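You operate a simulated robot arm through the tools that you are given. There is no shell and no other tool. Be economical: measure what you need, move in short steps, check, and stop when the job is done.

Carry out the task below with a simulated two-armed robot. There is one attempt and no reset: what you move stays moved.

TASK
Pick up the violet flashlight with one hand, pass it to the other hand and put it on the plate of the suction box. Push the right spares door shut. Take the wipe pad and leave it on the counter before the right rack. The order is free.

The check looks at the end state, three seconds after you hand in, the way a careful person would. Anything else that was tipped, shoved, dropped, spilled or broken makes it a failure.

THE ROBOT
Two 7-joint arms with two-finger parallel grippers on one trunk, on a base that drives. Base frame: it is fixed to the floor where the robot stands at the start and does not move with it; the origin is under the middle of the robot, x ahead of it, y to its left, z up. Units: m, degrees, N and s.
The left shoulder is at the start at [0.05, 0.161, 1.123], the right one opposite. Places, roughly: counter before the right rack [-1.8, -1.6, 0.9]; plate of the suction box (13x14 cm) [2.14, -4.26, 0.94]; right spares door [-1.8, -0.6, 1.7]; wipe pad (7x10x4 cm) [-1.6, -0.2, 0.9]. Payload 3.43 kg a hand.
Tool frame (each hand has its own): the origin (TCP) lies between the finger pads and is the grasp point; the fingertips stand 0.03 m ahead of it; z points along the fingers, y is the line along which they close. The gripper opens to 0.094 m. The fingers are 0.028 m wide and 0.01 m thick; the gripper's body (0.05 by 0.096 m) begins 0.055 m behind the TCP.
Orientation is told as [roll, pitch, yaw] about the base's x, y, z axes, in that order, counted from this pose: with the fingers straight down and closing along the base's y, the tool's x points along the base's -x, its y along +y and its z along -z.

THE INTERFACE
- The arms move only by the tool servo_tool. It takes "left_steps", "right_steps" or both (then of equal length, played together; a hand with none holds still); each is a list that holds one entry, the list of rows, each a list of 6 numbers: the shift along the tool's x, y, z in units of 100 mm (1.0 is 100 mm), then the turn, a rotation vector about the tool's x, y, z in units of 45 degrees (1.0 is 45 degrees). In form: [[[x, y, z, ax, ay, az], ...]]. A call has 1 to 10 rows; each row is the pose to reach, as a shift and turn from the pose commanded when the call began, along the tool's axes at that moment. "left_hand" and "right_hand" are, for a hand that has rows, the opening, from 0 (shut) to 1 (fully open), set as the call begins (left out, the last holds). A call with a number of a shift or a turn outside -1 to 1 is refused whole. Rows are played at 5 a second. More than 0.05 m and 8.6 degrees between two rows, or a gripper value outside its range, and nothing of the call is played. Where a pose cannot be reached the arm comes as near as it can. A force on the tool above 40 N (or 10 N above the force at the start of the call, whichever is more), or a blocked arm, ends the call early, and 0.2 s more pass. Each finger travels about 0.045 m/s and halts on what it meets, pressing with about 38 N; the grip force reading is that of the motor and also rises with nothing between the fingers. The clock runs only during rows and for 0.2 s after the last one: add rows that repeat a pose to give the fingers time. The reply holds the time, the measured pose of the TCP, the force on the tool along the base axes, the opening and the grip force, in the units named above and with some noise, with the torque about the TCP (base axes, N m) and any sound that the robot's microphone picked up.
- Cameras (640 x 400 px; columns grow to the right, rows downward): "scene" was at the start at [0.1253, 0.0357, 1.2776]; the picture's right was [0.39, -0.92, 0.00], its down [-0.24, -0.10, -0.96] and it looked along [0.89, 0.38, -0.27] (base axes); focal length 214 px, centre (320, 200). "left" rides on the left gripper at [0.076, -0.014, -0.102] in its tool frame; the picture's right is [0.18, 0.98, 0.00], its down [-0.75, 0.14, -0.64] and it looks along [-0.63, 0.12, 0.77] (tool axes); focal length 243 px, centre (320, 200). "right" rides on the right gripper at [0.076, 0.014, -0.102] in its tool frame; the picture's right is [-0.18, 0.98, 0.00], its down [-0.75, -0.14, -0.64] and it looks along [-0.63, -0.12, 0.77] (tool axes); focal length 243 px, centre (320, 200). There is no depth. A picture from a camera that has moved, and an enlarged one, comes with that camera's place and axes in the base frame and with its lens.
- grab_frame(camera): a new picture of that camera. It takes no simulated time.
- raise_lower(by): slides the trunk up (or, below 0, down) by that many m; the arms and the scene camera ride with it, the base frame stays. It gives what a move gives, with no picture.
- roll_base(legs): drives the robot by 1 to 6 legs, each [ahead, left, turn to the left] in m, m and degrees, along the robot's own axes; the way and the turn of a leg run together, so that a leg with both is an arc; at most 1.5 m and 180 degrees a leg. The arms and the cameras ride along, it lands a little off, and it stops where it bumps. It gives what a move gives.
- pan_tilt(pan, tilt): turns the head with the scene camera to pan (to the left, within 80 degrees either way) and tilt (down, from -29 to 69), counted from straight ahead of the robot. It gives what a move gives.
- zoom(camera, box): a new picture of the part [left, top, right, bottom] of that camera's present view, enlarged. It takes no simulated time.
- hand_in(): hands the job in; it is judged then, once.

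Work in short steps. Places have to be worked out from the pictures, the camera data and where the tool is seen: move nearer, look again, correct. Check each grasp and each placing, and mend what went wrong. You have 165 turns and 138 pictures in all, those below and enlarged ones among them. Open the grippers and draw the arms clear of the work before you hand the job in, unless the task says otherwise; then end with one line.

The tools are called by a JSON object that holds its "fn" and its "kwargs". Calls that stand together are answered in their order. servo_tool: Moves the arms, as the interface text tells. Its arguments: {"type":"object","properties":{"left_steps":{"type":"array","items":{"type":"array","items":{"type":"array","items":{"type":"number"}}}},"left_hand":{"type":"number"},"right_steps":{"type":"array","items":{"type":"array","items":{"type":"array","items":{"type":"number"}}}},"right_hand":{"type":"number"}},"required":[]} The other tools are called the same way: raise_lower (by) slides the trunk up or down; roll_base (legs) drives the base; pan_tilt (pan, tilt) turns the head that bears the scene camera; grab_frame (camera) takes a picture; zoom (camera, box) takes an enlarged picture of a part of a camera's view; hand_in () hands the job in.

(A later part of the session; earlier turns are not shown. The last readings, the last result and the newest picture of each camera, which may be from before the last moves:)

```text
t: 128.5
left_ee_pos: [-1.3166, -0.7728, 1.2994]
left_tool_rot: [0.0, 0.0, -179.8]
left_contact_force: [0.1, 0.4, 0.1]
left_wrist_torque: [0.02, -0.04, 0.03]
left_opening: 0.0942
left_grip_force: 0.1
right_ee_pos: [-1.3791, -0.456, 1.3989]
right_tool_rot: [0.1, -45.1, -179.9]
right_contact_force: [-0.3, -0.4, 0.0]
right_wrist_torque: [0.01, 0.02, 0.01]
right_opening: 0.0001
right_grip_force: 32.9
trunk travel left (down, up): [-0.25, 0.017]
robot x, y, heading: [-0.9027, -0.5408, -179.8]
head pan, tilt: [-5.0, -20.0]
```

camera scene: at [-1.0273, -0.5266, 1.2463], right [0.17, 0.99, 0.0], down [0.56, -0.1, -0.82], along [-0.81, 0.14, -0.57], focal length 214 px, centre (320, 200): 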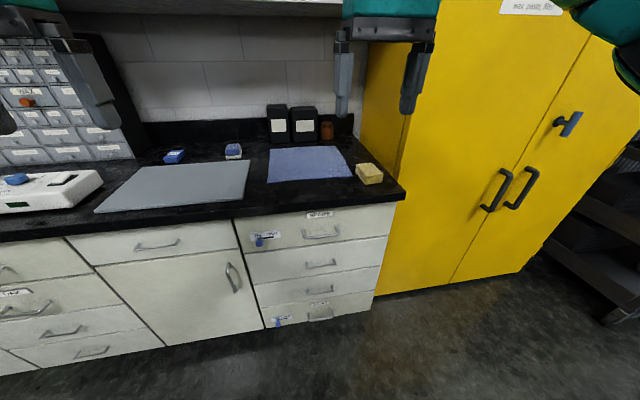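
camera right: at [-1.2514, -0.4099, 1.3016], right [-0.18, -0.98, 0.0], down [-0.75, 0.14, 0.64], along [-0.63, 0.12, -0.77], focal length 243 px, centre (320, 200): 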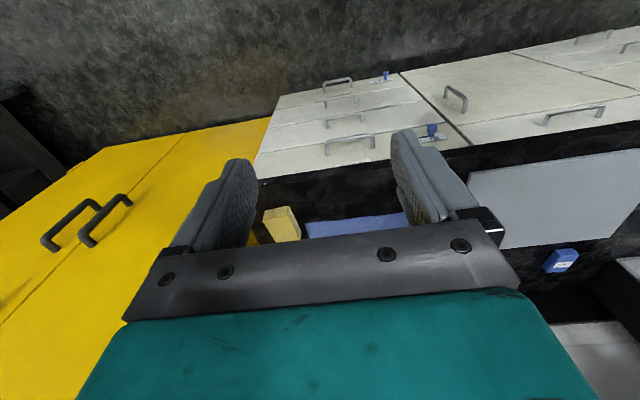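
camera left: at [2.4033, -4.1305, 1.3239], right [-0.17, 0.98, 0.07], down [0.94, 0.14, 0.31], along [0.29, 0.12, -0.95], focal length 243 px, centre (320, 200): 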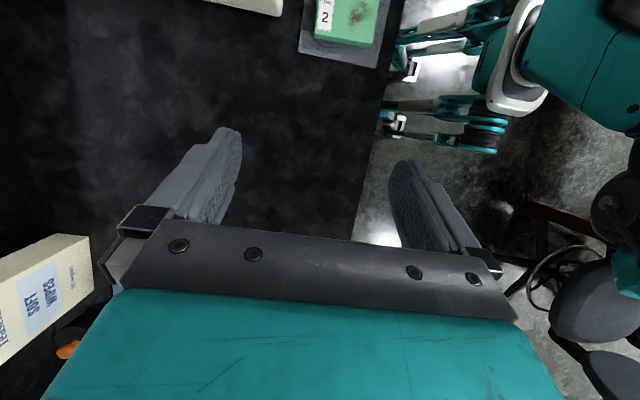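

Now the other 45 degrees, going up to about z 1.51.

{"fn": "servo_tool", "kwargs": {"right_steps": [[[-0.16, 0, -0.1, 0, -0.167, 0], [-0.33, 0, -0.2, 0, -0.333, 0], [-0.5, 0, -0.3, 0, -0.5, 0], [-0.66, 0, -0.4, 0, -0.667, 0], [-0.83, 0, -0.48, 0, -0.833, 0], [-0.99, 0, -0.57, 0, -1.0, 0]]]}}

{"fn": "pan_tilt", "kwargs": {"pan": -5, "tilt": -10}}

{"fn": "grab_frame", "kwargs": {"camera": "scene"}}

{"fn": "grab_frame", "kwargs": {"camera": "right"}}

```text
t: 129.9
left_ee_pos: [-1.3173, -0.7731, 1.2999]
left_tool_rot: [0.0, 0.0, -179.9]
left_contact_force: [0.2, -0.4, 0.8]
left_wrist_torque: [-0.02, -0.02, -0.01]
left_opening: 0.0942
left_grip_force: 0.1
right_ee_pos: [-1.4073, -0.4571, 1.5097]
right_tool_rot: [157.6, -89.7, 22.6]
right_contact_force: [-0.3, 0.4, 0.1]
right_wrist_torque: [0.02, 0.0, 0.01]
right_opening: 0.0002
right_grip_force: 33.3
trunk travel left (down, up): [-0.25, 0.017]
robot x, y, heading: [-0.8997, -0.5397, -179.9]
head pan, tilt: [-5.0, -20.0]
```

```text
t: 130.6
left_ee_pos: [-1.3167, -0.7725, 1.3013]
left_tool_rot: [0.1, 0.1, -179.9]
left_contact_force: [0.6, 0.4, 0.3]
left_wrist_torque: [-0.01, 0.01, -0.01]
left_opening: 0.0941
left_grip_force: 0.1
right_ee_pos: [-1.4086, -0.4574, 1.5097]
right_tool_rot: [121.4, -89.9, 59.0]
right_contact_force: [0.6, 0.2, 0.8]
right_wrist_torque: [-0.05, 0.01, -0.01]
right_opening: 0.0
right_grip_force: 32.7
trunk travel left (down, up): [-0.25, 0.017]
robot x, y, heading: [-0.8981, -0.5402, -179.9]
head pan, tilt: [-5.0, -10.0]
```

```text
81 pictures are left
camera scene: at [-1.0244, -0.5346, 1.4177], right [0.08, 1.0, 0.0], down [-0.17, 0.01, -0.98], along [-0.98, 0.08, 0.17], focal length 214 px, centre (320, 200)
```

scene: 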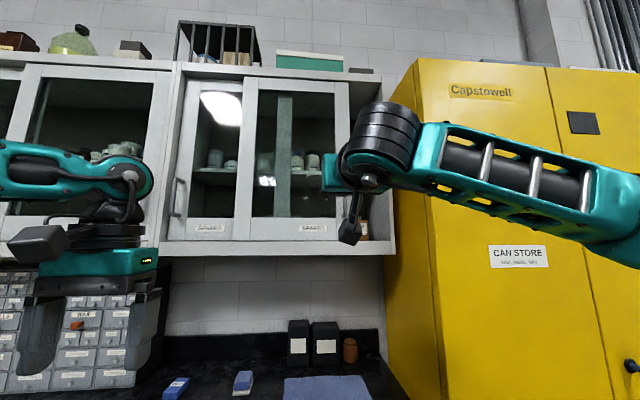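

```text
80 pictures are left
camera right: at [-1.3051, -0.4715, 1.4332], right [0.0, -0.98, 0.19], down [0.64, 0.14, 0.75], along [-0.77, 0.12, 0.63], focal length 243 px, centre (320, 200)
```

right: 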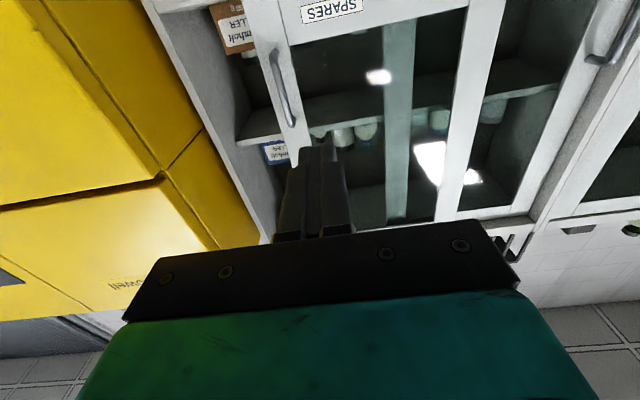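

The handle bar is at y ≈ −0.38, z ≈ 1.49–1.61, x around −1.78. I drive 0.22 m closer, keeping the fingertips short of the door.

{"fn": "roll_base", "kwargs": {"legs": [[0.22, 0, 0]]}}

{"fn": "grab_frame", "kwargs": {"camera": "scene"}}

{"fn": "grab_frame", "kwargs": {"camera": "right"}}

```text
t: 132.3
left_ee_pos: [-1.5385, -0.771, 1.3004]
left_tool_rot: [0.1, 0.0, 179.9]
left_contact_force: [0.8, 0.3, 0.2]
left_wrist_torque: [0.02, -0.01, -0.01]
left_opening: 0.0943
left_grip_force: 0.1
right_ee_pos: [-1.6282, -0.4552, 1.5086]
right_tool_rot: [129.4, -89.9, 50.5]
right_contact_force: [-0.1, 0.2, 0.0]
right_wrist_torque: [0.0, 0.0, -0.02]
right_opening: 0.0
right_grip_force: 33.4
trunk travel left (down, up): [-0.25, 0.017]
robot x, y, heading: [-1.1195, -0.5438, 179.9]
head pan, tilt: [-5.0, -10.0]
```

```text
79 pictures are left
camera scene: at [-1.245, -0.5342, 1.4176], right [0.09, 1.0, 0.0], down [-0.17, 0.02, -0.98], along [-0.98, 0.09, 0.17], focal length 214 px, centre (320, 200)
```

scene: 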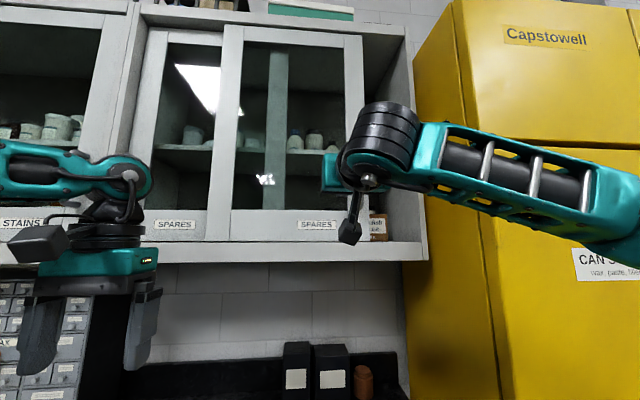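

```text
78 pictures are left
camera right: at [-1.5255, -0.4701, 1.433], right [0.0, -0.98, 0.19], down [0.64, 0.14, 0.75], along [-0.77, 0.12, 0.63], focal length 243 px, centre (320, 200)
```

right: 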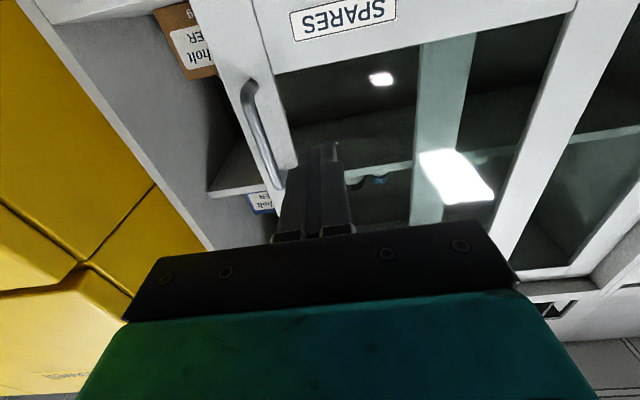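

Triangulation puts the handle bar around x −1.78, y −0.378, z 1.49–1.59. I raise 3 cm and advance 9 cm with the fingers left of the handle.

{"fn": "servo_tool", "kwargs": {"right_steps": [[[-0.15, 0, 0.2, 0, 0, 0], [-0.3, 0, 0.45, 0, 0, 0], [-0.3, 0, 0.7, 0, 0, 0], [-0.3, 0, 0.9, 0, 0, 0]]]}}

{"fn": "grab_frame", "kwargs": {"camera": "right"}}

{"fn": "zoom", "kwargs": {"camera": "scene", "box": [260, 80, 460, 260]}}

```text
t: 133.3
left_ee_pos: [-1.5379, -0.7713, 1.3001]
left_tool_rot: [0.0, 0.0, 179.9]
left_contact_force: [0.5, -0.9, -0.9]
left_wrist_torque: [-0.03, -0.03, 0.0]
left_opening: 0.0941
left_grip_force: 0.1
right_ee_pos: [-1.7189, -0.454, 1.54]
right_tool_rot: [144.5, -89.9, 35.4]
right_contact_force: [-0.2, 0.1, -0.3]
right_wrist_torque: [0.0, 0.01, 0.03]
right_opening: 0.0001
right_grip_force: 33.1
trunk travel left (down, up): [-0.25, 0.017]
robot x, y, heading: [-1.1215, -0.5421, 180.1]
head pan, tilt: [-5.0, -10.0]
```

```text
77 pictures are left
camera right: at [-1.616, -0.4697, 1.4629], right [0.0, -0.98, 0.19], down [0.64, 0.14, 0.75], along [-0.77, 0.12, 0.63], focal length 243 px, centre (320, 200)
```

right: 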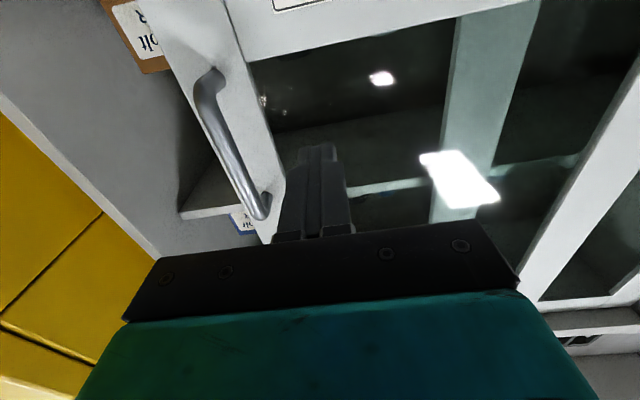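

```text
2.22 times, centred on (360, 170) of scene
camera zoom: at [-1.2447, -0.5344, 1.4176], right [0.09, 1.0, 0.0], down [-0.17, 0.02, -0.98], along [-0.98, 0.09, 0.17], focal length 477 px, centre (231, 267)
```

zoom: 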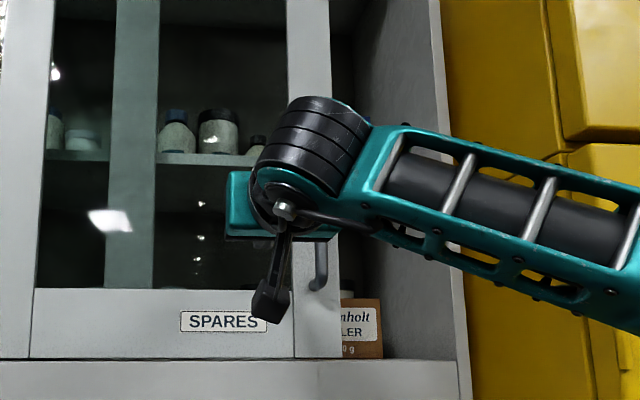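

The bar seems a bit deeper (x ≈ −1.81). I advance another 6 cm, watching the force.

{"fn": "servo_tool", "kwargs": {"right_steps": [[[0, 0, 0.2, 0, 0, 0], [0, 0, 0.4, 0, 0, 0], [0, 0, 0.6, 0, 0, 0]]]}}

{"fn": "grab_frame", "kwargs": {"camera": "right"}}

```text
t: 134.1
left_ee_pos: [-1.537, -0.7723, 1.2997]
left_tool_rot: [0.1, -0.1, 179.9]
left_contact_force: [-0.7, 0.1, 0.5]
left_wrist_torque: [0.03, -0.02, 0.02]
left_opening: 0.094
left_grip_force: 0.1
right_ee_pos: [-1.7774, -0.4567, 1.5383]
right_tool_rot: [152.4, -89.8, 27.5]
right_contact_force: [-0.3, 0.4, -0.2]
right_wrist_torque: [0.01, 0.06, -0.02]
right_opening: 0.0003
right_grip_force: 33.2
trunk travel left (down, up): [-0.25, 0.017]
robot x, y, heading: [-1.1199, -0.5414, 179.7]
head pan, tilt: [-5.0, -10.0]
```

```text
75 pictures are left
camera right: at [-1.6748, -0.4704, 1.4626], right [0.0, -0.98, 0.18], down [0.64, 0.14, 0.75], along [-0.77, 0.12, 0.63], focal length 243 px, centre (320, 200)
```

right: 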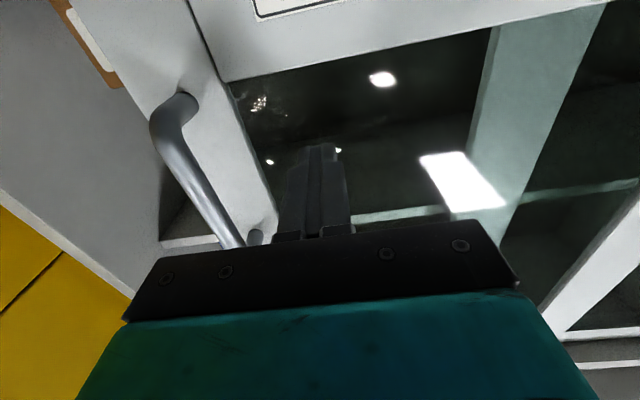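

The fingertips (x −1.807) now overlap the bar (x ≈ −1.78) and clear the door face (≈ −1.82). I push toward +y.

{"fn": "servo_tool", "kwargs": {"right_steps": [[[0, -0.2, 0, 0, 0, 0], [0, -0.4, 0, 0, 0, 0], [0, -0.55, 0, 0, 0, 0], [0, -0.7, 0, 0, 0, 0], [0, -0.85, 0, 0, 0, 0]]]}}

{"fn": "grab_frame", "kwargs": {"camera": "right"}}

{"fn": "grab_frame", "kwargs": {"camera": "scene"}}

```text
t: 135.3
left_ee_pos: [-1.5365, -0.7697, 1.301]
left_tool_rot: [0.1, 0.0, 179.9]
left_contact_force: [0.3, 0.0, 0.2]
left_wrist_torque: [-0.02, -0.02, -0.02]
left_opening: 0.0936
left_grip_force: 0.0
right_ee_pos: [-1.7751, -0.3671, 1.5403]
right_tool_rot: [131.4, -89.8, 48.3]
right_contact_force: [-0.1, 0.3, -0.1]
right_wrist_torque: [0.01, -0.01, 0.01]
right_opening: 0.0
right_grip_force: 33.3
trunk travel left (down, up): [-0.25, 0.017]
robot x, y, heading: [-1.1207, -0.5424, 179.9]
head pan, tilt: [-5.0, -10.0]
```

```text
74 pictures are left
camera right: at [-1.6743, -0.3826, 1.4633], right [0.0, -0.98, 0.19], down [0.64, 0.14, 0.75], along [-0.76, 0.12, 0.63], focal length 243 px, centre (320, 200)
```

right: 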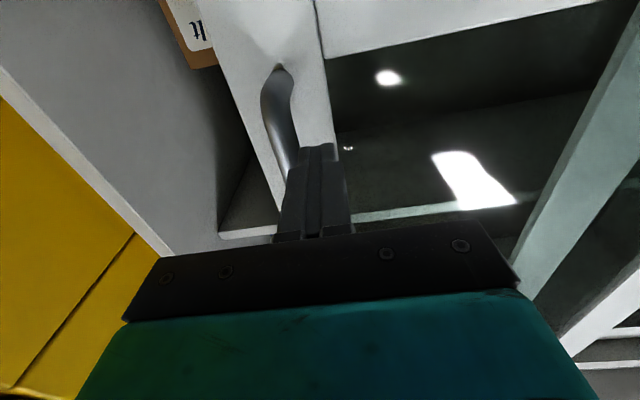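

```text
73 pictures are left
camera scene: at [-1.2439, -0.5332, 1.4177], right [0.09, 1.0, 0.0], down [-0.17, 0.01, -0.98], along [-0.98, 0.09, 0.17], focal length 214 px, centre (320, 200)
```

scene: 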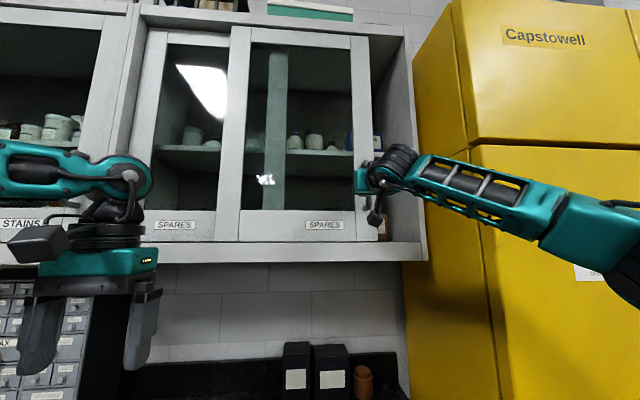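

The door is sliding along. I keep pushing.

{"fn": "servo_tool", "kwargs": {"right_steps": [[[0, -0.15, 0, 0, 0, 0], [0, -0.3, 0, 0, 0, 0], [0, -0.45, 0, 0, 0, 0], [0, -0.6, 0, 0, 0, 0]]]}}

{"fn": "grab_frame", "kwargs": {"camera": "right"}}

{"fn": "grab_frame", "kwargs": {"camera": "scene"}}

```text
t: 136.3
left_ee_pos: [-1.5371, -0.7714, 1.3004]
left_tool_rot: [0.0, -0.1, 180.0]
left_contact_force: [-0.3, -0.3, 0.2]
left_wrist_torque: [-0.05, -0.01, 0.04]
left_opening: 0.0939
left_grip_force: 0.0
right_ee_pos: [-1.7769, -0.3083, 1.5391]
right_tool_rot: [142.1, -89.9, 37.9]
right_contact_force: [-1.1, -3.9, 1.9]
right_wrist_torque: [0.03, 0.04, 0.11]
right_opening: 0.0
right_grip_force: 33.5
trunk travel left (down, up): [-0.25, 0.017]
robot x, y, heading: [-1.1246, -0.5422, 180.1]
head pan, tilt: [-5.0, -10.0]
```

```text
72 pictures are left
camera right: at [-1.6738, -0.3237, 1.4628], right [0.0, -0.98, 0.19], down [0.64, 0.14, 0.75], along [-0.77, 0.12, 0.63], focal length 243 px, centre (320, 200)
```

right: 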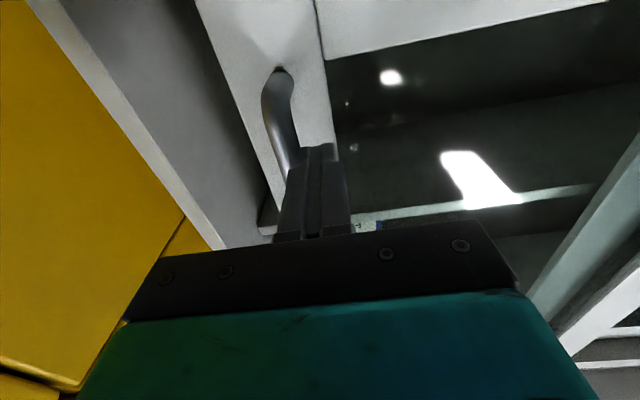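

```text
71 pictures are left
camera scene: at [-1.2443, -0.5344, 1.4177], right [0.09, 1.0, 0.0], down [-0.17, 0.02, -0.98], along [-0.98, 0.09, 0.17], focal length 214 px, centre (320, 200)
```

scene: 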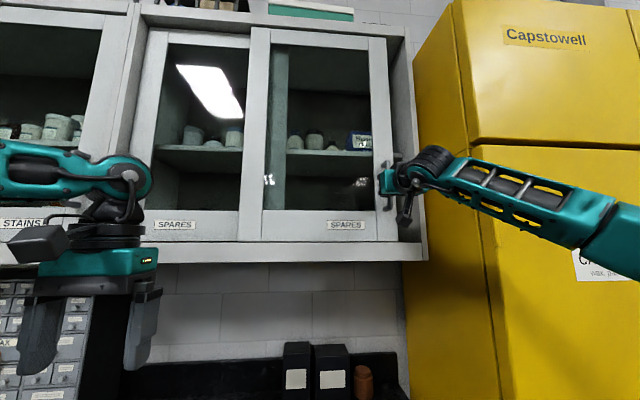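

Only a small gap remains. I push on slowly until it meets the jamb.

{"fn": "servo_tool", "kwargs": {"right_steps": [[[0, -0.1, 0, 0, 0, 0], [0, -0.2, 0, 0, 0, 0], [0, -0.3, 0, 0, 0, 0], [0, -0.4, 0, 0, 0, 0], [0, -0.5, 0, 0, 0, 0]]]}}

{"fn": "grab_frame", "kwargs": {"camera": "right"}}

{"fn": "zoom", "kwargs": {"camera": "scene", "box": [240, 10, 460, 260]}}

```text
t: 137.5
left_ee_pos: [-1.5372, -0.7714, 1.3012]
left_tool_rot: [0.0, -0.1, 179.9]
left_contact_force: [-0.1, -0.1, -0.3]
left_wrist_torque: [-0.06, 0.0, -0.01]
left_opening: 0.0939
left_grip_force: 0.1
right_ee_pos: [-1.7774, -0.2574, 1.5402]
right_tool_rot: [134.3, -89.8, 45.6]
right_contact_force: [0.8, -1.8, -1.7]
right_wrist_torque: [0.03, -0.01, 0.05]
right_opening: 0.0001
right_grip_force: 33.0
trunk travel left (down, up): [-0.25, 0.017]
robot x, y, heading: [-1.121, -0.5419, 180.0]
head pan, tilt: [-5.0, -10.0]
```

```text
70 pictures are left
camera right: at [-1.6746, -0.2729, 1.4637], right [0.0, -0.98, 0.19], down [0.64, 0.14, 0.75], along [-0.76, 0.12, 0.63], focal length 243 px, centre (320, 200)
```

right: 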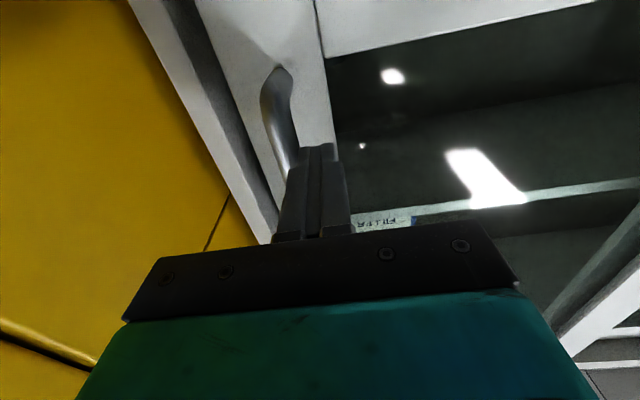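

```text
1.60 times, centred on (350, 135) of scene
camera zoom: at [-1.2442, -0.534, 1.4177], right [0.09, 1.0, 0.0], down [-0.17, 0.02, -0.98], along [-0.98, 0.09, 0.17], focal length 343 px, centre (272, 304)
```

zoom: 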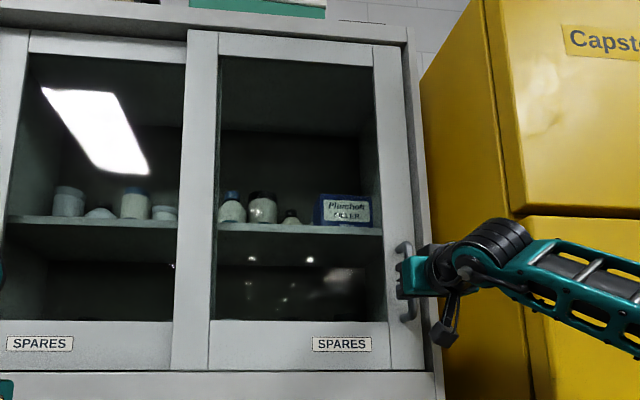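

Nearly shut; I push on a bit further to the stop.

{"fn": "servo_tool", "kwargs": {"right_steps": [[[0, -0.06, 0, 0, 0, 0], [0, -0.12, 0, 0, 0, 0], [0, -0.18, 0, 0, 0, 0], [0, -0.24, 0, 0, 0, 0], [0, -0.3, 0, 0, 0, 0], [0, -0.36, 0, 0, 0, 0]]]}}

{"fn": "grab_frame", "kwargs": {"camera": "right"}}

{"fn": "zoom", "kwargs": {"camera": "scene", "box": [240, 10, 460, 260]}}

```text
t: 138.9
left_ee_pos: [-1.5358, -0.7728, 1.3011]
left_tool_rot: [0.0, -0.1, -180.0]
left_contact_force: [-0.1, 0.8, 0.4]
left_wrist_torque: [-0.04, -0.01, 0.01]
left_opening: 0.0937
left_grip_force: 0.1
right_ee_pos: [-1.7766, -0.2481, 1.5408]
right_tool_rot: [-101.4, -89.6, -76.3]
right_contact_force: [1.7, -13.8, 0.5]
right_wrist_torque: [-0.14, 0.04, 0.31]
right_opening: 0.0
right_grip_force: 33.0
trunk travel left (down, up): [-0.25, 0.017]
robot x, y, heading: [-1.1196, -0.5414, -179.8]
head pan, tilt: [-5.0, -10.0]
stopped in row 6 (right hand): the force on the tool passed its limit (the readings are from after the stop); the commanded pose is now the measured one
```

```text
68 pictures are left
camera right: at [-1.6739, -0.2582, 1.4639], right [0.04, -0.98, 0.18], down [0.64, 0.16, 0.75], along [-0.77, 0.09, 0.63], focal length 243 px, centre (320, 200)
```

right: 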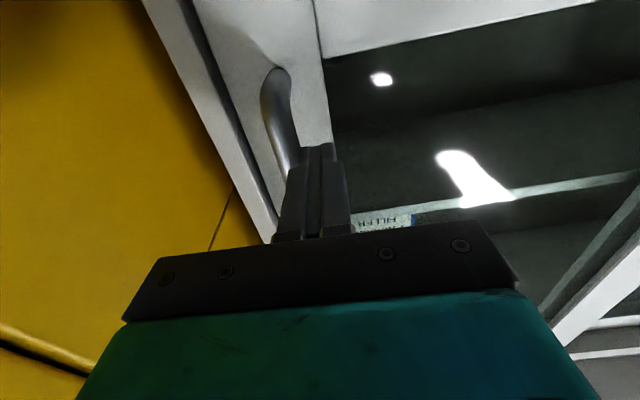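

```text
1.60 times, centred on (350, 135) of scene
camera zoom: at [-1.2438, -0.5355, 1.418], right [0.09, 1.0, 0.0], down [-0.17, 0.02, -0.98], along [-0.98, 0.08, 0.17], focal length 343 px, centre (272, 304)
```

zoom: 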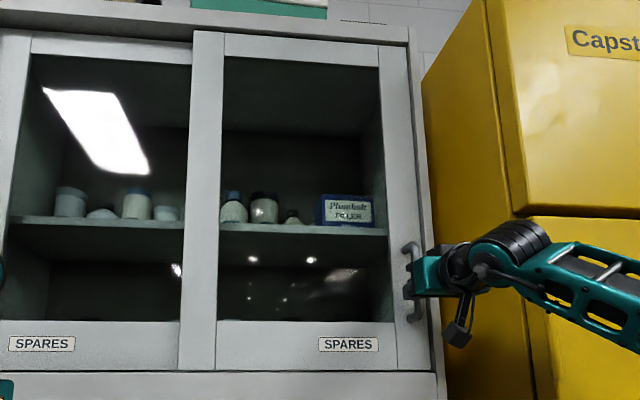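

The door met its stop (force limit); it is shut. I ease off to the left and draw back.

{"fn": "servo_tool", "kwargs": {"right_steps": [[[0, 0.15, 0, 0, 0, 0], [0, 0.35, 0, 0, 0, 0], [0, 0.35, -0.3, 0, 0, 0], [0, 0.35, -0.65, 0, 0, 0], [0, 0.35, -1.0, 0, 0, 0]]]}}

{"fn": "zoom", "kwargs": {"camera": "scene", "box": [240, 10, 460, 260]}}

{"fn": "grab_frame", "kwargs": {"camera": "right"}}

```text
t: 140.1
left_ee_pos: [-1.5357, -0.7717, 1.3013]
left_tool_rot: [0.0, 0.0, 179.9]
left_contact_force: [-0.1, 0.2, 1.0]
left_wrist_torque: [0.0, 0.03, -0.01]
left_opening: 0.0944
left_grip_force: 0.1
right_ee_pos: [-1.6759, -0.2694, 1.5392]
right_tool_rot: [-54.0, -89.7, -124.6]
right_contact_force: [0.6, 1.0, 0.3]
right_wrist_torque: [0.0, -0.01, -0.01]
right_opening: 0.0
right_grip_force: 33.1
trunk travel left (down, up): [-0.25, 0.017]
robot x, y, heading: [-1.1164, -0.5426, -179.8]
head pan, tilt: [-5.0, -10.0]
```

```text
1.60 times, centred on (350, 135) of scene
camera zoom: at [-1.2434, -0.5342, 1.4178], right [0.09, 1.0, 0.0], down [-0.17, 0.01, -0.98], along [-0.98, 0.09, 0.17], focal length 343 px, centre (272, 304)
```

zoom: 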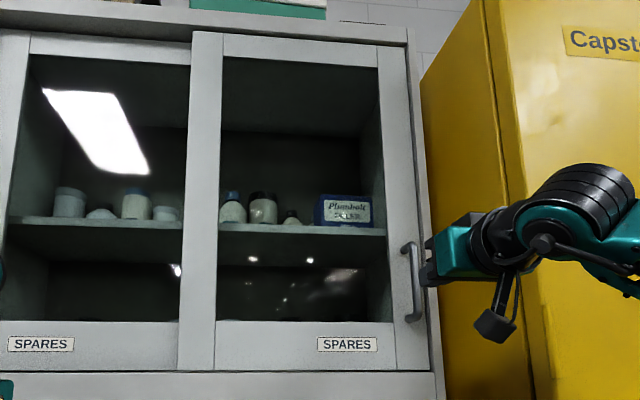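

```text
65 pictures are left
camera right: at [-1.5726, -0.2823, 1.4637], right [0.02, -0.98, 0.18], down [0.64, 0.15, 0.76], along [-0.77, 0.1, 0.63], focal length 243 px, centre (320, 200)
```

right: 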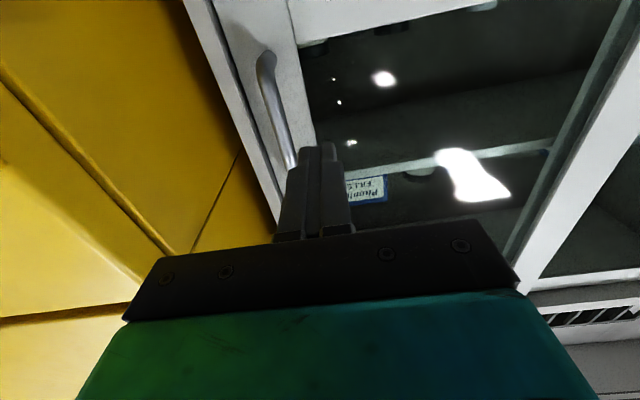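

No gap is visible. I pitch the right hand back down while retreating.

{"fn": "servo_tool", "kwargs": {"right_steps": [[[0.1, -0.02, -0.15, 0, 0.167, 0], [0.2, -0.04, -0.3, 0, 0.333, 0], [0.3, -0.06, -0.45, 0, 0.5, 0], [0.4, -0.06, -0.6, 0, 0.667, 0], [0.45, -0.06, -0.75, 0, 0.833, 0], [0.5, -0.06, -0.9, 0, 1.0, 0]]], "right_hand": 1}}

{"fn": "zoom", "kwargs": {"camera": "scene", "box": [240, 10, 460, 260]}}

```text
t: 141.5
left_ee_pos: [-1.5365, -0.7737, 1.2997]
left_tool_rot: [0.0, 0.0, -180.1]
left_contact_force: [1.2, -0.2, -0.4]
left_wrist_torque: [-0.02, 0.02, -0.02]
left_opening: 0.0942
left_grip_force: 0.0
right_ee_pos: [-1.5851, -0.2656, 1.4902]
right_tool_rot: [-0.3, -44.7, -178.4]
right_contact_force: [-0.5, -0.1, 0.2]
right_wrist_torque: [-0.01, 0.0, 0.01]
right_opening: 0.0939
right_grip_force: 0.1
trunk travel left (down, up): [-0.25, 0.017]
robot x, y, heading: [-1.1197, -0.5393, -180.0]
head pan, tilt: [-5.0, -10.0]
```

```text
1.60 times, centred on (350, 135) of scene
camera zoom: at [-1.2442, -0.535, 1.4177], right [0.09, 1.0, 0.0], down [-0.17, 0.02, -0.98], along [-0.98, 0.09, 0.17], focal length 343 px, centre (272, 304)
```

zoom: 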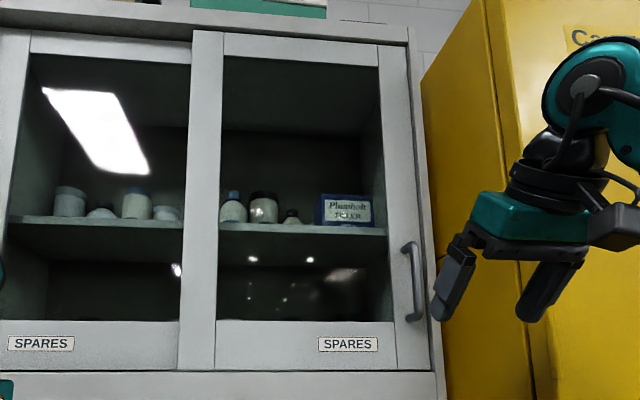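

The door is closed. I finish turning the hand down and lower the trunk to look at the pad.

{"fn": "servo_tool", "kwargs": {"right_steps": [[[0.1, 0, 0, 0, 0.167, 0], [0.2, 0, 0.03, 0, 0.333, 0], [0.3, 0, 0.06, 0, 0.5, 0], [0.4, 0, 0.1, 0, 0.667, 0], [0.48, 0, 0.12, 0, 0.833, 0], [0.56, 0, 0.14, 0, 1.0, -0.03]]]}}

{"fn": "raise_lower", "kwargs": {"by": -0.15}}

{"fn": "pan_tilt", "kwargs": {"pan": -25, "tilt": 40}}

{"fn": "grab_frame", "kwargs": {"camera": "scene"}}

{"fn": "grab_frame", "kwargs": {"camera": "right"}}

```text
t: 142.9
left_ee_pos: [-1.5369, -0.772, 1.3012]
left_tool_rot: [0.0, -0.1, -180.0]
left_contact_force: [-0.5, -1.0, -0.5]
left_wrist_torque: [0.0, -0.01, 0.01]
left_opening: 0.0939
left_grip_force: 0.0
right_ee_pos: [-1.5542, -0.2653, 1.4342]
right_tool_rot: [-0.7, -0.1, -177.4]
right_contact_force: [0.3, 0.3, 0.1]
right_wrist_torque: [0.01, -0.01, -0.03]
right_opening: 0.0939
right_grip_force: 0.2
right hand out of reach, approached as far as the arm can: row 6
trunk travel left (down, up): [-0.25, 0.017]
robot x, y, heading: [-1.1204, -0.541, -180.0]
head pan, tilt: [-5.0, -10.0]
```

```text
t: 144.7
left_ee_pos: [-1.537, -0.7727, 1.1506]
left_tool_rot: [0.0, 0.0, 180.0]
left_contact_force: [-0.1, -0.1, 0.4]
left_wrist_torque: [-0.03, 0.0, 0.0]
left_opening: 0.0939
left_grip_force: 0.0
right_ee_pos: [-1.5535, -0.266, 1.283]
right_tool_rot: [-0.7, 0.0, -177.5]
right_contact_force: [0.1, -0.1, 0.2]
right_wrist_torque: [-0.01, -0.01, 0.0]
right_opening: 0.0939
right_grip_force: 0.0
trunk travel left (down, up): [-0.1, 0.167]
robot x, y, heading: [-1.1221, -0.5413, -180.1]
head pan, tilt: [-5.0, -10.0]
```

```text
t: 145.8
left_ee_pos: [-1.536, -0.7733, 1.1513]
left_tool_rot: [0.0, 0.0, 180.0]
left_contact_force: [-0.1, -0.5, 0.3]
left_wrist_torque: [-0.03, 0.02, 0.01]
left_opening: 0.094
left_grip_force: 0.1
right_ee_pos: [-1.5551, -0.2651, 1.2828]
right_tool_rot: [-0.7, -0.1, -177.4]
right_contact_force: [-0.7, 0.4, -0.1]
right_wrist_torque: [0.0, 0.03, 0.0]
right_opening: 0.0942
right_grip_force: 0.0
trunk travel left (down, up): [-0.1, 0.167]
robot x, y, heading: [-1.1154, -0.5392, -180.1]
head pan, tilt: [-25.0, 40.0]
```

```text
63 pictures are left
camera scene: at [-1.2373, -0.5062, 1.1888], right [0.42, 0.91, 0.0], down [0.58, -0.27, -0.77], along [-0.69, 0.32, -0.64], focal length 214 px, centre (320, 200)
```

scene: 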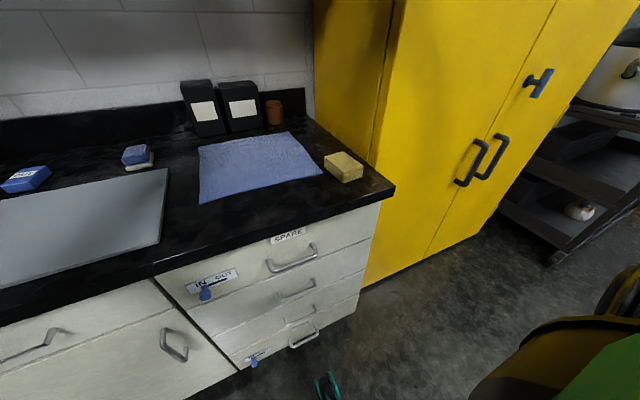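

```text
62 pictures are left
camera right: at [-1.4773, -0.2785, 1.3849], right [-0.14, -0.99, -0.01], down [-0.76, 0.1, 0.64], along [-0.64, 0.1, -0.76], focal length 243 px, centre (320, 200)
```

right: 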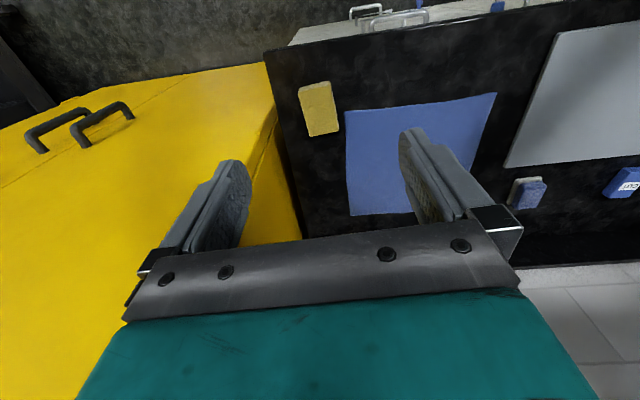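

Stereo gives the pad top centre near (−1.645, −0.247, 0.91), so the counter is at about 0.87; its long side runs along x, matching the hand's attitude. I move over it and down 10 cm.

{"fn": "servo_tool", "kwargs": {"right_steps": [[[-0.22, -0.06, 0.2, 0, 0, 0], [-0.45, -0.12, 0.4, 0, 0, 0], [-0.67, -0.18, 0.7, 0, 0, 0], [-0.9, -0.23, 1.0, 0, 0, 0]]]}}

{"fn": "grab_frame", "kwargs": {"camera": "right"}}

{"fn": "zoom", "kwargs": {"camera": "scene", "box": [260, 100, 440, 220]}}

```text
t: 146.8
left_ee_pos: [-1.5375, -0.7739, 1.1504]
left_tool_rot: [-0.1, 0.0, 180.0]
left_contact_force: [0.1, -0.2, 0.4]
left_wrist_torque: [0.01, -0.04, -0.02]
left_opening: 0.0943
left_grip_force: 0.1
right_ee_pos: [-1.6466, -0.2445, 1.1829]
right_tool_rot: [-0.6, 0.0, -177.4]
right_contact_force: [0.7, 0.4, 0.2]
right_wrist_torque: [0.0, -0.01, -0.01]
right_opening: 0.0938
right_grip_force: 0.1
trunk travel left (down, up): [-0.1, 0.167]
robot x, y, heading: [-1.1185, -0.5408, 179.9]
head pan, tilt: [-25.0, 40.0]
```

```text
61 pictures are left
camera right: at [-1.5694, -0.257, 1.2854], right [-0.14, -0.99, -0.01], down [-0.76, 0.1, 0.64], along [-0.64, 0.1, -0.77], focal length 243 px, centre (320, 200)
```

right: 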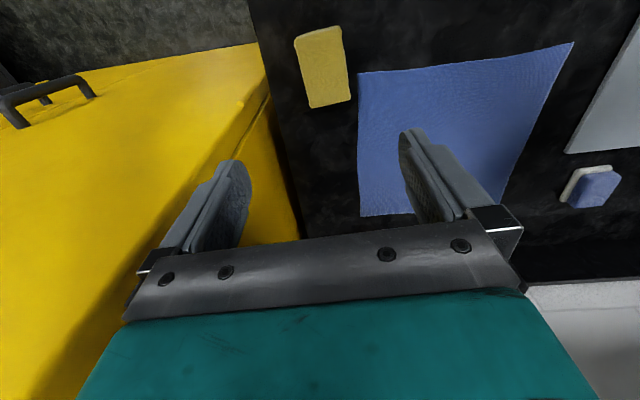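

```text
3.33 times, centred on (350, 160) of scene
camera zoom: at [-1.2378, -0.506, 1.1886], right [0.42, 0.91, 0.0], down [0.58, -0.27, -0.77], along [-0.69, 0.32, -0.64], focal length 715 px, centre (220, 333)
```

zoom: 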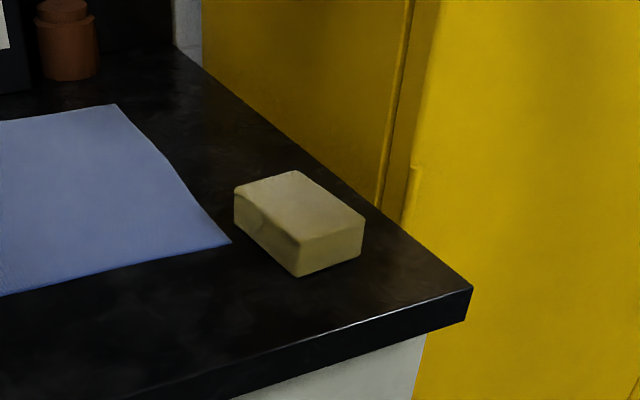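

The pad's centre refines to about (−1.646, −0.248), top ≈ 0.918. I descend above it, correcting y by 3 mm.

{"fn": "servo_tool", "kwargs": {"right_steps": [[[0, 0.03, 0.3, 0, 0, 0], [0, 0.035, 0.65, 0, 0, 0], [0, 0.035, 1.0, 0, 0, 0]]]}}

{"fn": "servo_tool", "kwargs": {"right_steps": [[[0, 0, 0.3, 0, 0, 0], [0, 0, 0.6, 0, 0, 0], [0, 0, 0.9, 0, 0, 0]]]}}

{"fn": "zoom", "kwargs": {"camera": "scene", "box": [260, 100, 440, 220]}}

{"fn": "grab_frame", "kwargs": {"camera": "right"}}

```text
t: 147.6
left_ee_pos: [-1.5373, -0.7727, 1.1511]
left_tool_rot: [0.0, 0.1, 180.1]
left_contact_force: [-0.4, 1.1, -0.9]
left_wrist_torque: [-0.01, -0.01, 0.0]
left_opening: 0.0939
left_grip_force: 0.1
right_ee_pos: [-1.6442, -0.2475, 1.0839]
right_tool_rot: [-0.7, -0.2, -177.4]
right_contact_force: [0.0, 0.1, -0.4]
right_wrist_torque: [-0.02, 0.02, 0.01]
right_opening: 0.0941
right_grip_force: 0.0
trunk travel left (down, up): [-0.1, 0.167]
robot x, y, heading: [-1.1152, -0.5409, -179.8]
head pan, tilt: [-25.0, 40.0]
```

```text
t: 148.4
left_ee_pos: [-1.5364, -0.7726, 1.1506]
left_tool_rot: [0.0, 0.0, 180.0]
left_contact_force: [0.1, 0.4, 0.2]
left_wrist_torque: [0.02, 0.02, -0.02]
left_opening: 0.0942
left_grip_force: 0.0
right_ee_pos: [-1.6447, -0.2465, 0.9913]
right_tool_rot: [-0.7, 0.0, -177.4]
right_contact_force: [-1.0, -0.1, -0.2]
right_wrist_torque: [-0.04, -0.01, 0.02]
right_opening: 0.0939
right_grip_force: 0.0
trunk travel left (down, up): [-0.1, 0.167]
robot x, y, heading: [-1.1215, -0.5419, -180.1]
head pan, tilt: [-25.0, 40.0]
```

```text
3.33 times, centred on (350, 160) of scene
camera zoom: at [-1.2374, -0.5061, 1.1887], right [0.42, 0.91, 0.0], down [0.58, -0.27, -0.77], along [-0.69, 0.32, -0.64], focal length 715 px, centre (220, 333)
```

zoom: 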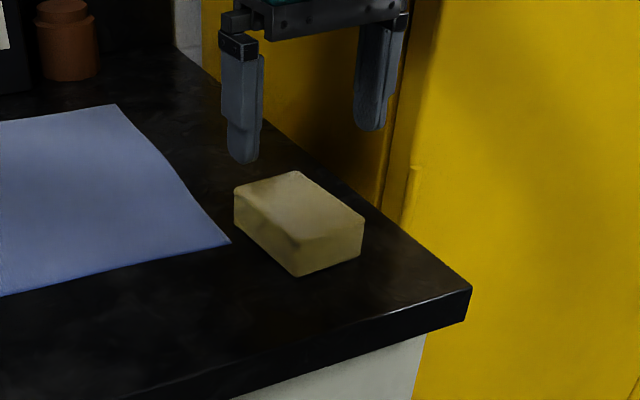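

```text
58 pictures are left
camera right: at [-1.5675, -0.259, 1.0956], right [-0.14, -0.99, -0.01], down [-0.76, 0.1, 0.64], along [-0.64, 0.1, -0.76], focal length 243 px, centre (320, 200)
```

right: 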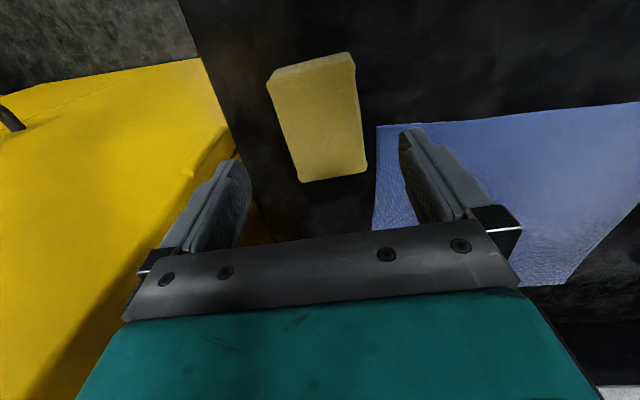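

The fingers straddle the pad in y. The blue cloth's corner is about 1 cm away, so I shift 5 mm toward me and go down 73 mm.

{"fn": "servo_tool", "kwargs": {"right_steps": [[[0.05, 0, 0.25, 0, 0, 0], [0.05, 0, 0.45, 0, 0, 0], [0.05, 0, 0.6, 0, 0, 0], [0.05, 0, 0.73, 0, 0, 0]]]}}

{"fn": "zoom", "kwargs": {"camera": "scene", "box": [260, 100, 440, 220]}}

{"fn": "grab_frame", "kwargs": {"camera": "right"}}

```text
t: 149.4
left_ee_pos: [-1.5371, -0.7725, 1.1498]
left_tool_rot: [0.0, 0.0, 180.0]
left_contact_force: [-0.2, 0.1, -0.7]
left_wrist_torque: [-0.01, -0.02, 0.03]
left_opening: 0.0936
left_grip_force: 0.1
right_ee_pos: [-1.6404, -0.2472, 0.9209]
right_tool_rot: [-0.7, -0.1, -177.4]
right_contact_force: [-0.2, -0.5, 0.2]
right_wrist_torque: [-0.02, 0.0, 0.02]
right_opening: 0.094
right_grip_force: 0.0
trunk travel left (down, up): [-0.1, 0.167]
robot x, y, heading: [-1.118, -0.5391, -180.1]
head pan, tilt: [-25.0, 40.0]
```

```text
3.33 times, centred on (350, 160) of scene
camera zoom: at [-1.2373, -0.5061, 1.1887], right [0.42, 0.91, 0.0], down [0.58, -0.27, -0.77], along [-0.69, 0.32, -0.64], focal length 715 px, centre (220, 333)
```

zoom: 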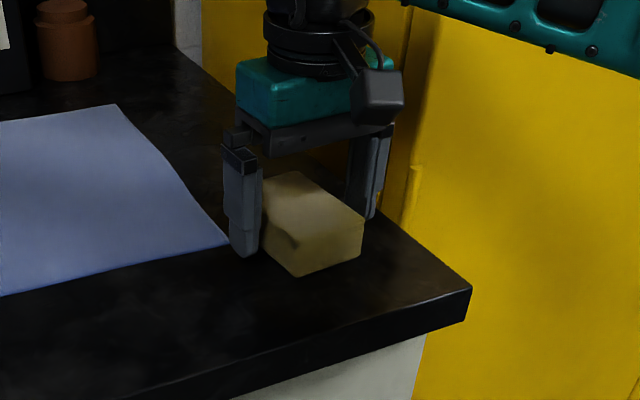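

```text
56 pictures are left
camera right: at [-1.5633, -0.259, 1.0221], right [-0.14, -0.99, -0.01], down [-0.76, 0.1, 0.64], along [-0.64, 0.1, -0.76], focal length 243 px, centre (320, 200)
```

right: 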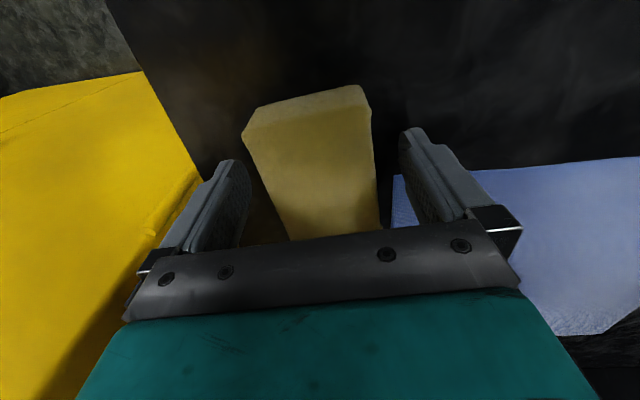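

Well straddled. I close on the pad.

{"fn": "servo_tool", "kwargs": {"right_steps": [[[0, 0, 0, 0, 0, 0], [0, 0, 0, 0, 0, 0], [0, 0, 0, 0, 0, 0], [0, 0, 0, 0, 0, 0], [0, 0, 0, 0, 0, 0]]], "right_hand": 0}}

{"fn": "servo_tool", "kwargs": {"right_steps": [[[0, 0, -0.2, 0, 0, 0], [0, 0, -0.5, 0, 0, 0], [0, 0, -0.8, 0, 0, 0], [0, 0, -1.0, 0, 0, 0]]]}}

{"fn": "grab_frame", "kwargs": {"camera": "scene"}}

```text
t: 150.6
left_ee_pos: [-1.5369, -0.7727, 1.1501]
left_tool_rot: [0.0, 0.0, 180.0]
left_contact_force: [-0.3, 0.3, 0.1]
left_wrist_torque: [0.0, -0.03, 0.03]
left_opening: 0.094
left_grip_force: 0.0
right_ee_pos: [-1.6407, -0.2457, 0.9197]
right_tool_rot: [-0.7, 0.0, -177.4]
right_contact_force: [0.3, 0.0, 0.1]
right_wrist_torque: [0.01, 0.01, 0.0]
right_opening: 0.0647
right_grip_force: 38.4
trunk travel left (down, up): [-0.1, 0.167]
robot x, y, heading: [-1.1194, -0.5429, -180.2]
head pan, tilt: [-25.0, 40.0]
```

```text
t: 151.6
left_ee_pos: [-1.5372, -0.7741, 1.1498]
left_tool_rot: [-0.1, -0.1, 180.1]
left_contact_force: [-0.5, 0.0, -0.5]
left_wrist_torque: [0.0, -0.03, 0.0]
left_opening: 0.0941
left_grip_force: 0.0
right_ee_pos: [-1.6389, -0.2483, 1.0193]
right_tool_rot: [-0.9, 0.0, -177.3]
right_contact_force: [0.5, 0.4, -0.3]
right_wrist_torque: [0.0, 0.02, -0.04]
right_opening: 0.0643
right_grip_force: 38.0
trunk travel left (down, up): [-0.1, 0.167]
robot x, y, heading: [-1.1194, -0.5453, -180.1]
head pan, tilt: [-25.0, 40.0]
```

```text
55 pictures are left
camera scene: at [-1.2373, -0.5063, 1.1887], right [0.42, 0.91, 0.0], down [0.58, -0.27, -0.77], along [-0.69, 0.32, -0.64], focal length 214 px, centre (320, 200)
```

scene: 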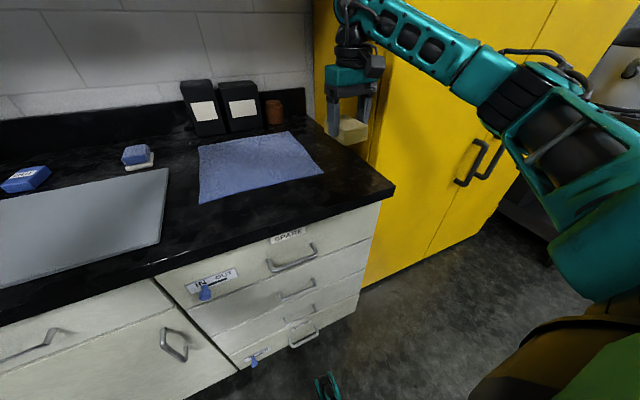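

The pad is held (64 mm) and lifted. I raise it further and draw it toward me, then back away and strafe to the right rack.

{"fn": "servo_tool", "kwargs": {"right_steps": [[[0.1, 0.1, -0.2, 0, 0, 0], [0.3, 0.2, -0.5, 0, 0, 0], [0.6, 0.3, -0.8, 0, 0, 0], [1.0, 0.4, -1.0, 0, 0, 0]]]}}

{"fn": "roll_base", "kwargs": {"legs": [[-0.3, 0, 0], [0, 1.15, 0]]}}

{"fn": "pan_tilt", "kwargs": {"pan": 0, "tilt": 30}}

{"fn": "grab_frame", "kwargs": {"camera": "scene"}}

```text
t: 152.6
left_ee_pos: [-1.5358, -0.7725, 1.1501]
left_tool_rot: [0.0, -0.1, 180.0]
left_contact_force: [0.6, -0.4, -0.5]
left_wrist_torque: [0.0, 0.0, 0.01]
left_opening: 0.0938
left_grip_force: 0.0
right_ee_pos: [-1.5385, -0.2846, 1.1191]
right_tool_rot: [-0.7, -0.1, -177.4]
right_contact_force: [-0.7, -0.5, -0.3]
right_wrist_torque: [-0.02, 0.02, 0.0]
right_opening: 0.0642
right_grip_force: 37.8
trunk travel left (down, up): [-0.1, 0.167]
robot x, y, heading: [-1.1228, -0.5399, -179.8]
head pan, tilt: [-25.0, 40.0]
```

```text
t: 160.2
left_ee_pos: [-1.2328, -1.9382, 1.1506]
left_tool_rot: [0.0, 0.1, -179.8]
left_contact_force: [0.3, -0.3, 0.8]
left_wrist_torque: [0.0, -0.02, 0.03]
left_opening: 0.094
left_grip_force: 0.0
right_ee_pos: [-1.2366, -1.4504, 1.1183]
right_tool_rot: [-0.7, 0.0, -177.1]
right_contact_force: [0.5, 0.3, 0.5]
right_wrist_torque: [-0.01, -0.03, -0.01]
right_opening: 0.0637
right_grip_force: 38.1
trunk travel left (down, up): [-0.1, 0.167]
robot x, y, heading: [-0.8161, -1.709, -179.9]
head pan, tilt: [-25.0, 40.0]
```

```text
t: 161.1
left_ee_pos: [-1.2319, -1.9387, 1.1511]
left_tool_rot: [-0.1, 0.0, -179.6]
left_contact_force: [-0.1, -0.4, -0.2]
left_wrist_torque: [0.04, -0.01, -0.01]
left_opening: 0.0942
left_grip_force: 0.0
right_ee_pos: [-1.2375, -1.4501, 1.119]
right_tool_rot: [-0.6, 0.0, -177.1]
right_contact_force: [0.9, 0.4, -0.8]
right_wrist_torque: [0.02, 0.02, -0.01]
right_opening: 0.0641
right_grip_force: 37.7
trunk travel left (down, up): [-0.1, 0.167]
robot x, y, heading: [-0.816, -1.7038, -179.5]
head pan, tilt: [0.0, 30.0]
```

```text
54 pictures are left
camera scene: at [-0.9474, -1.7061, 1.204], right [0.0, 1.0, 0.0], down [0.5, 0.0, -0.87], along [-0.87, 0.0, -0.5], focal length 214 px, centre (320, 200)
```

scene: 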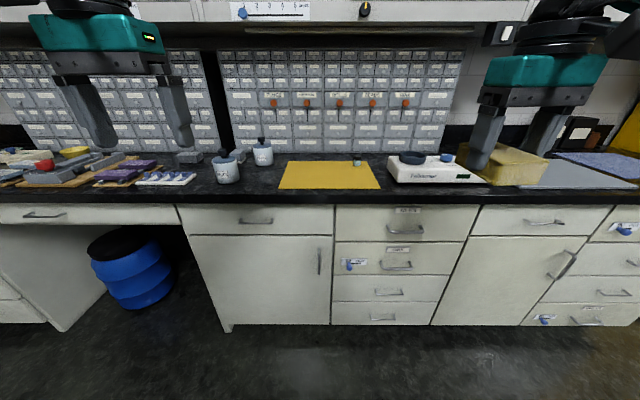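

The right rack spans about y −2.2 to −1.0. In front of it are two cups, a yellow mat and the balance. I enlarge to choose a free spot.

{"fn": "zoom", "kwargs": {"camera": "scene", "box": [200, 130, 400, 210]}}

{"fn": "grab_frame", "kwargs": {"camera": "left"}}

```text
3.20 times, centred on (300, 170) of scene
camera zoom: at [-0.9474, -1.7061, 1.204], right [0.0, 1.0, 0.0], down [0.5, 0.0, -0.87], along [-0.87, 0.0, -0.5], focal length 686 px, centre (384, 296)
```

zoom: 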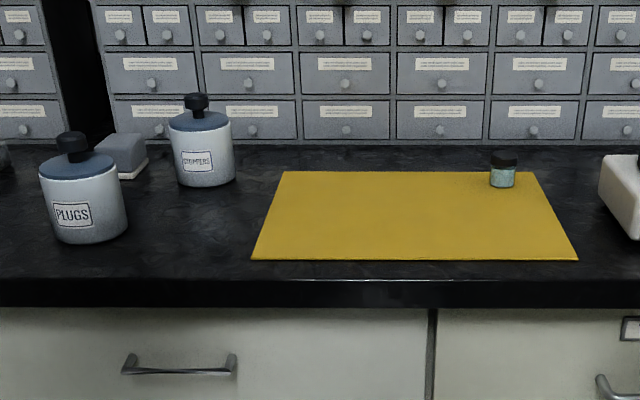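

```text
52 pictures are left
camera left: at [-1.1565, -1.9238, 1.2526], right [0.19, -0.98, 0.0], down [-0.75, -0.15, 0.64], along [-0.63, -0.12, -0.77], focal length 243 px, centre (320, 200)
```

left: 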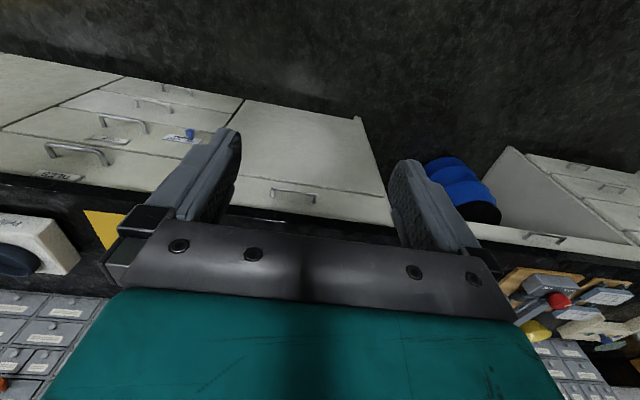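

There is bare counter between the PLUGS jar (right edge y ≈ −1.99) and the mat (left edge y ≈ −1.845). I'll set the pad at about (−1.66, −1.893). I strafe left 0.44 m and drive ahead 0.28 m.

{"fn": "roll_base", "kwargs": {"legs": [[0, 0.44, 0], [0.27, 0, 0]]}}

{"fn": "pan_tilt", "kwargs": {"pan": -15, "tilt": 40}}

{"fn": "grab_frame", "kwargs": {"camera": "scene"}}

{"fn": "grab_frame", "kwargs": {"camera": "right"}}

```text
t: 165.2
left_ee_pos: [-1.4942, -2.3826, 1.1511]
left_tool_rot: [0.0, 0.0, -179.3]
left_contact_force: [0.2, 0.9, -0.6]
left_wrist_torque: [0.03, -0.01, 0.02]
left_opening: 0.094
left_grip_force: 0.1
right_ee_pos: [-1.5019, -1.8948, 1.1187]
right_tool_rot: [-0.7, 0.0, -176.7]
right_contact_force: [-0.4, 0.1, -0.7]
right_wrist_torque: [-0.03, -0.01, -0.04]
right_opening: 0.0641
right_grip_force: 38.1
trunk travel left (down, up): [-0.1, 0.167]
robot x, y, heading: [-1.079, -2.1438, -179.5]
head pan, tilt: [0.0, 30.0]
```

```text
t: 166.0
left_ee_pos: [-1.4936, -2.3823, 1.1512]
left_tool_rot: [0.0, -0.1, -179.4]
left_contact_force: [-0.1, -0.6, -0.3]
left_wrist_torque: [0.0, 0.0, 0.04]
left_opening: 0.0942
left_grip_force: 0.0
right_ee_pos: [-1.5015, -1.8937, 1.1191]
right_tool_rot: [-0.6, 0.0, -176.8]
right_contact_force: [-0.5, 0.4, -1.0]
right_wrist_torque: [0.01, -0.02, 0.0]
right_opening: 0.0637
right_grip_force: 38.0
trunk travel left (down, up): [-0.1, 0.167]
robot x, y, heading: [-1.0804, -2.1437, -179.3]
head pan, tilt: [-15.0, 40.0]
```

```text
51 pictures are left
camera scene: at [-1.2027, -2.126, 1.1887], right [0.25, 0.97, 0.0], down [0.62, -0.16, -0.77], along [-0.74, 0.19, -0.64], focal length 214 px, centre (320, 200)
```

scene: 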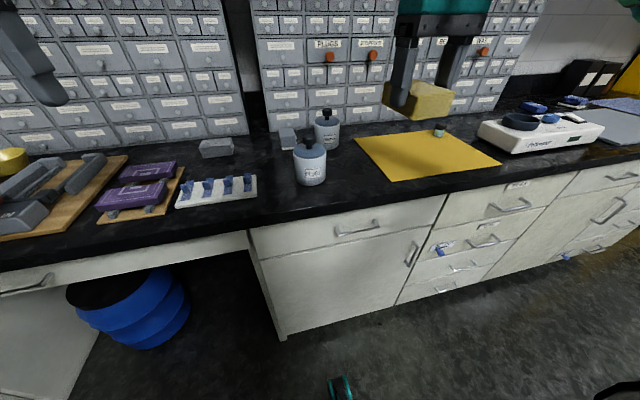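

```text
50 pictures are left
camera right: at [-1.4251, -1.9061, 1.2209], right [-0.13, -0.99, -0.01], down [-0.76, 0.09, 0.64], along [-0.64, 0.09, -0.76], focal length 243 px, centre (320, 200)
```

right: 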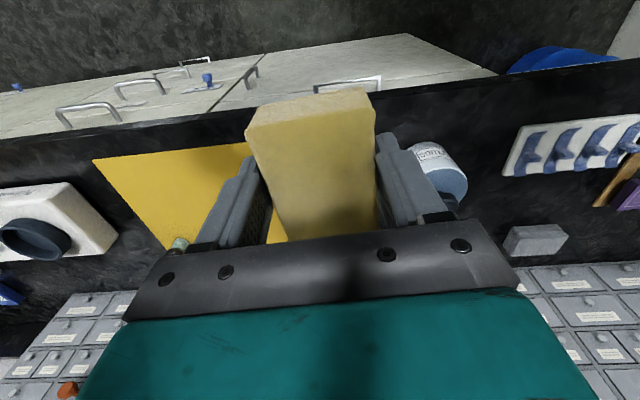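

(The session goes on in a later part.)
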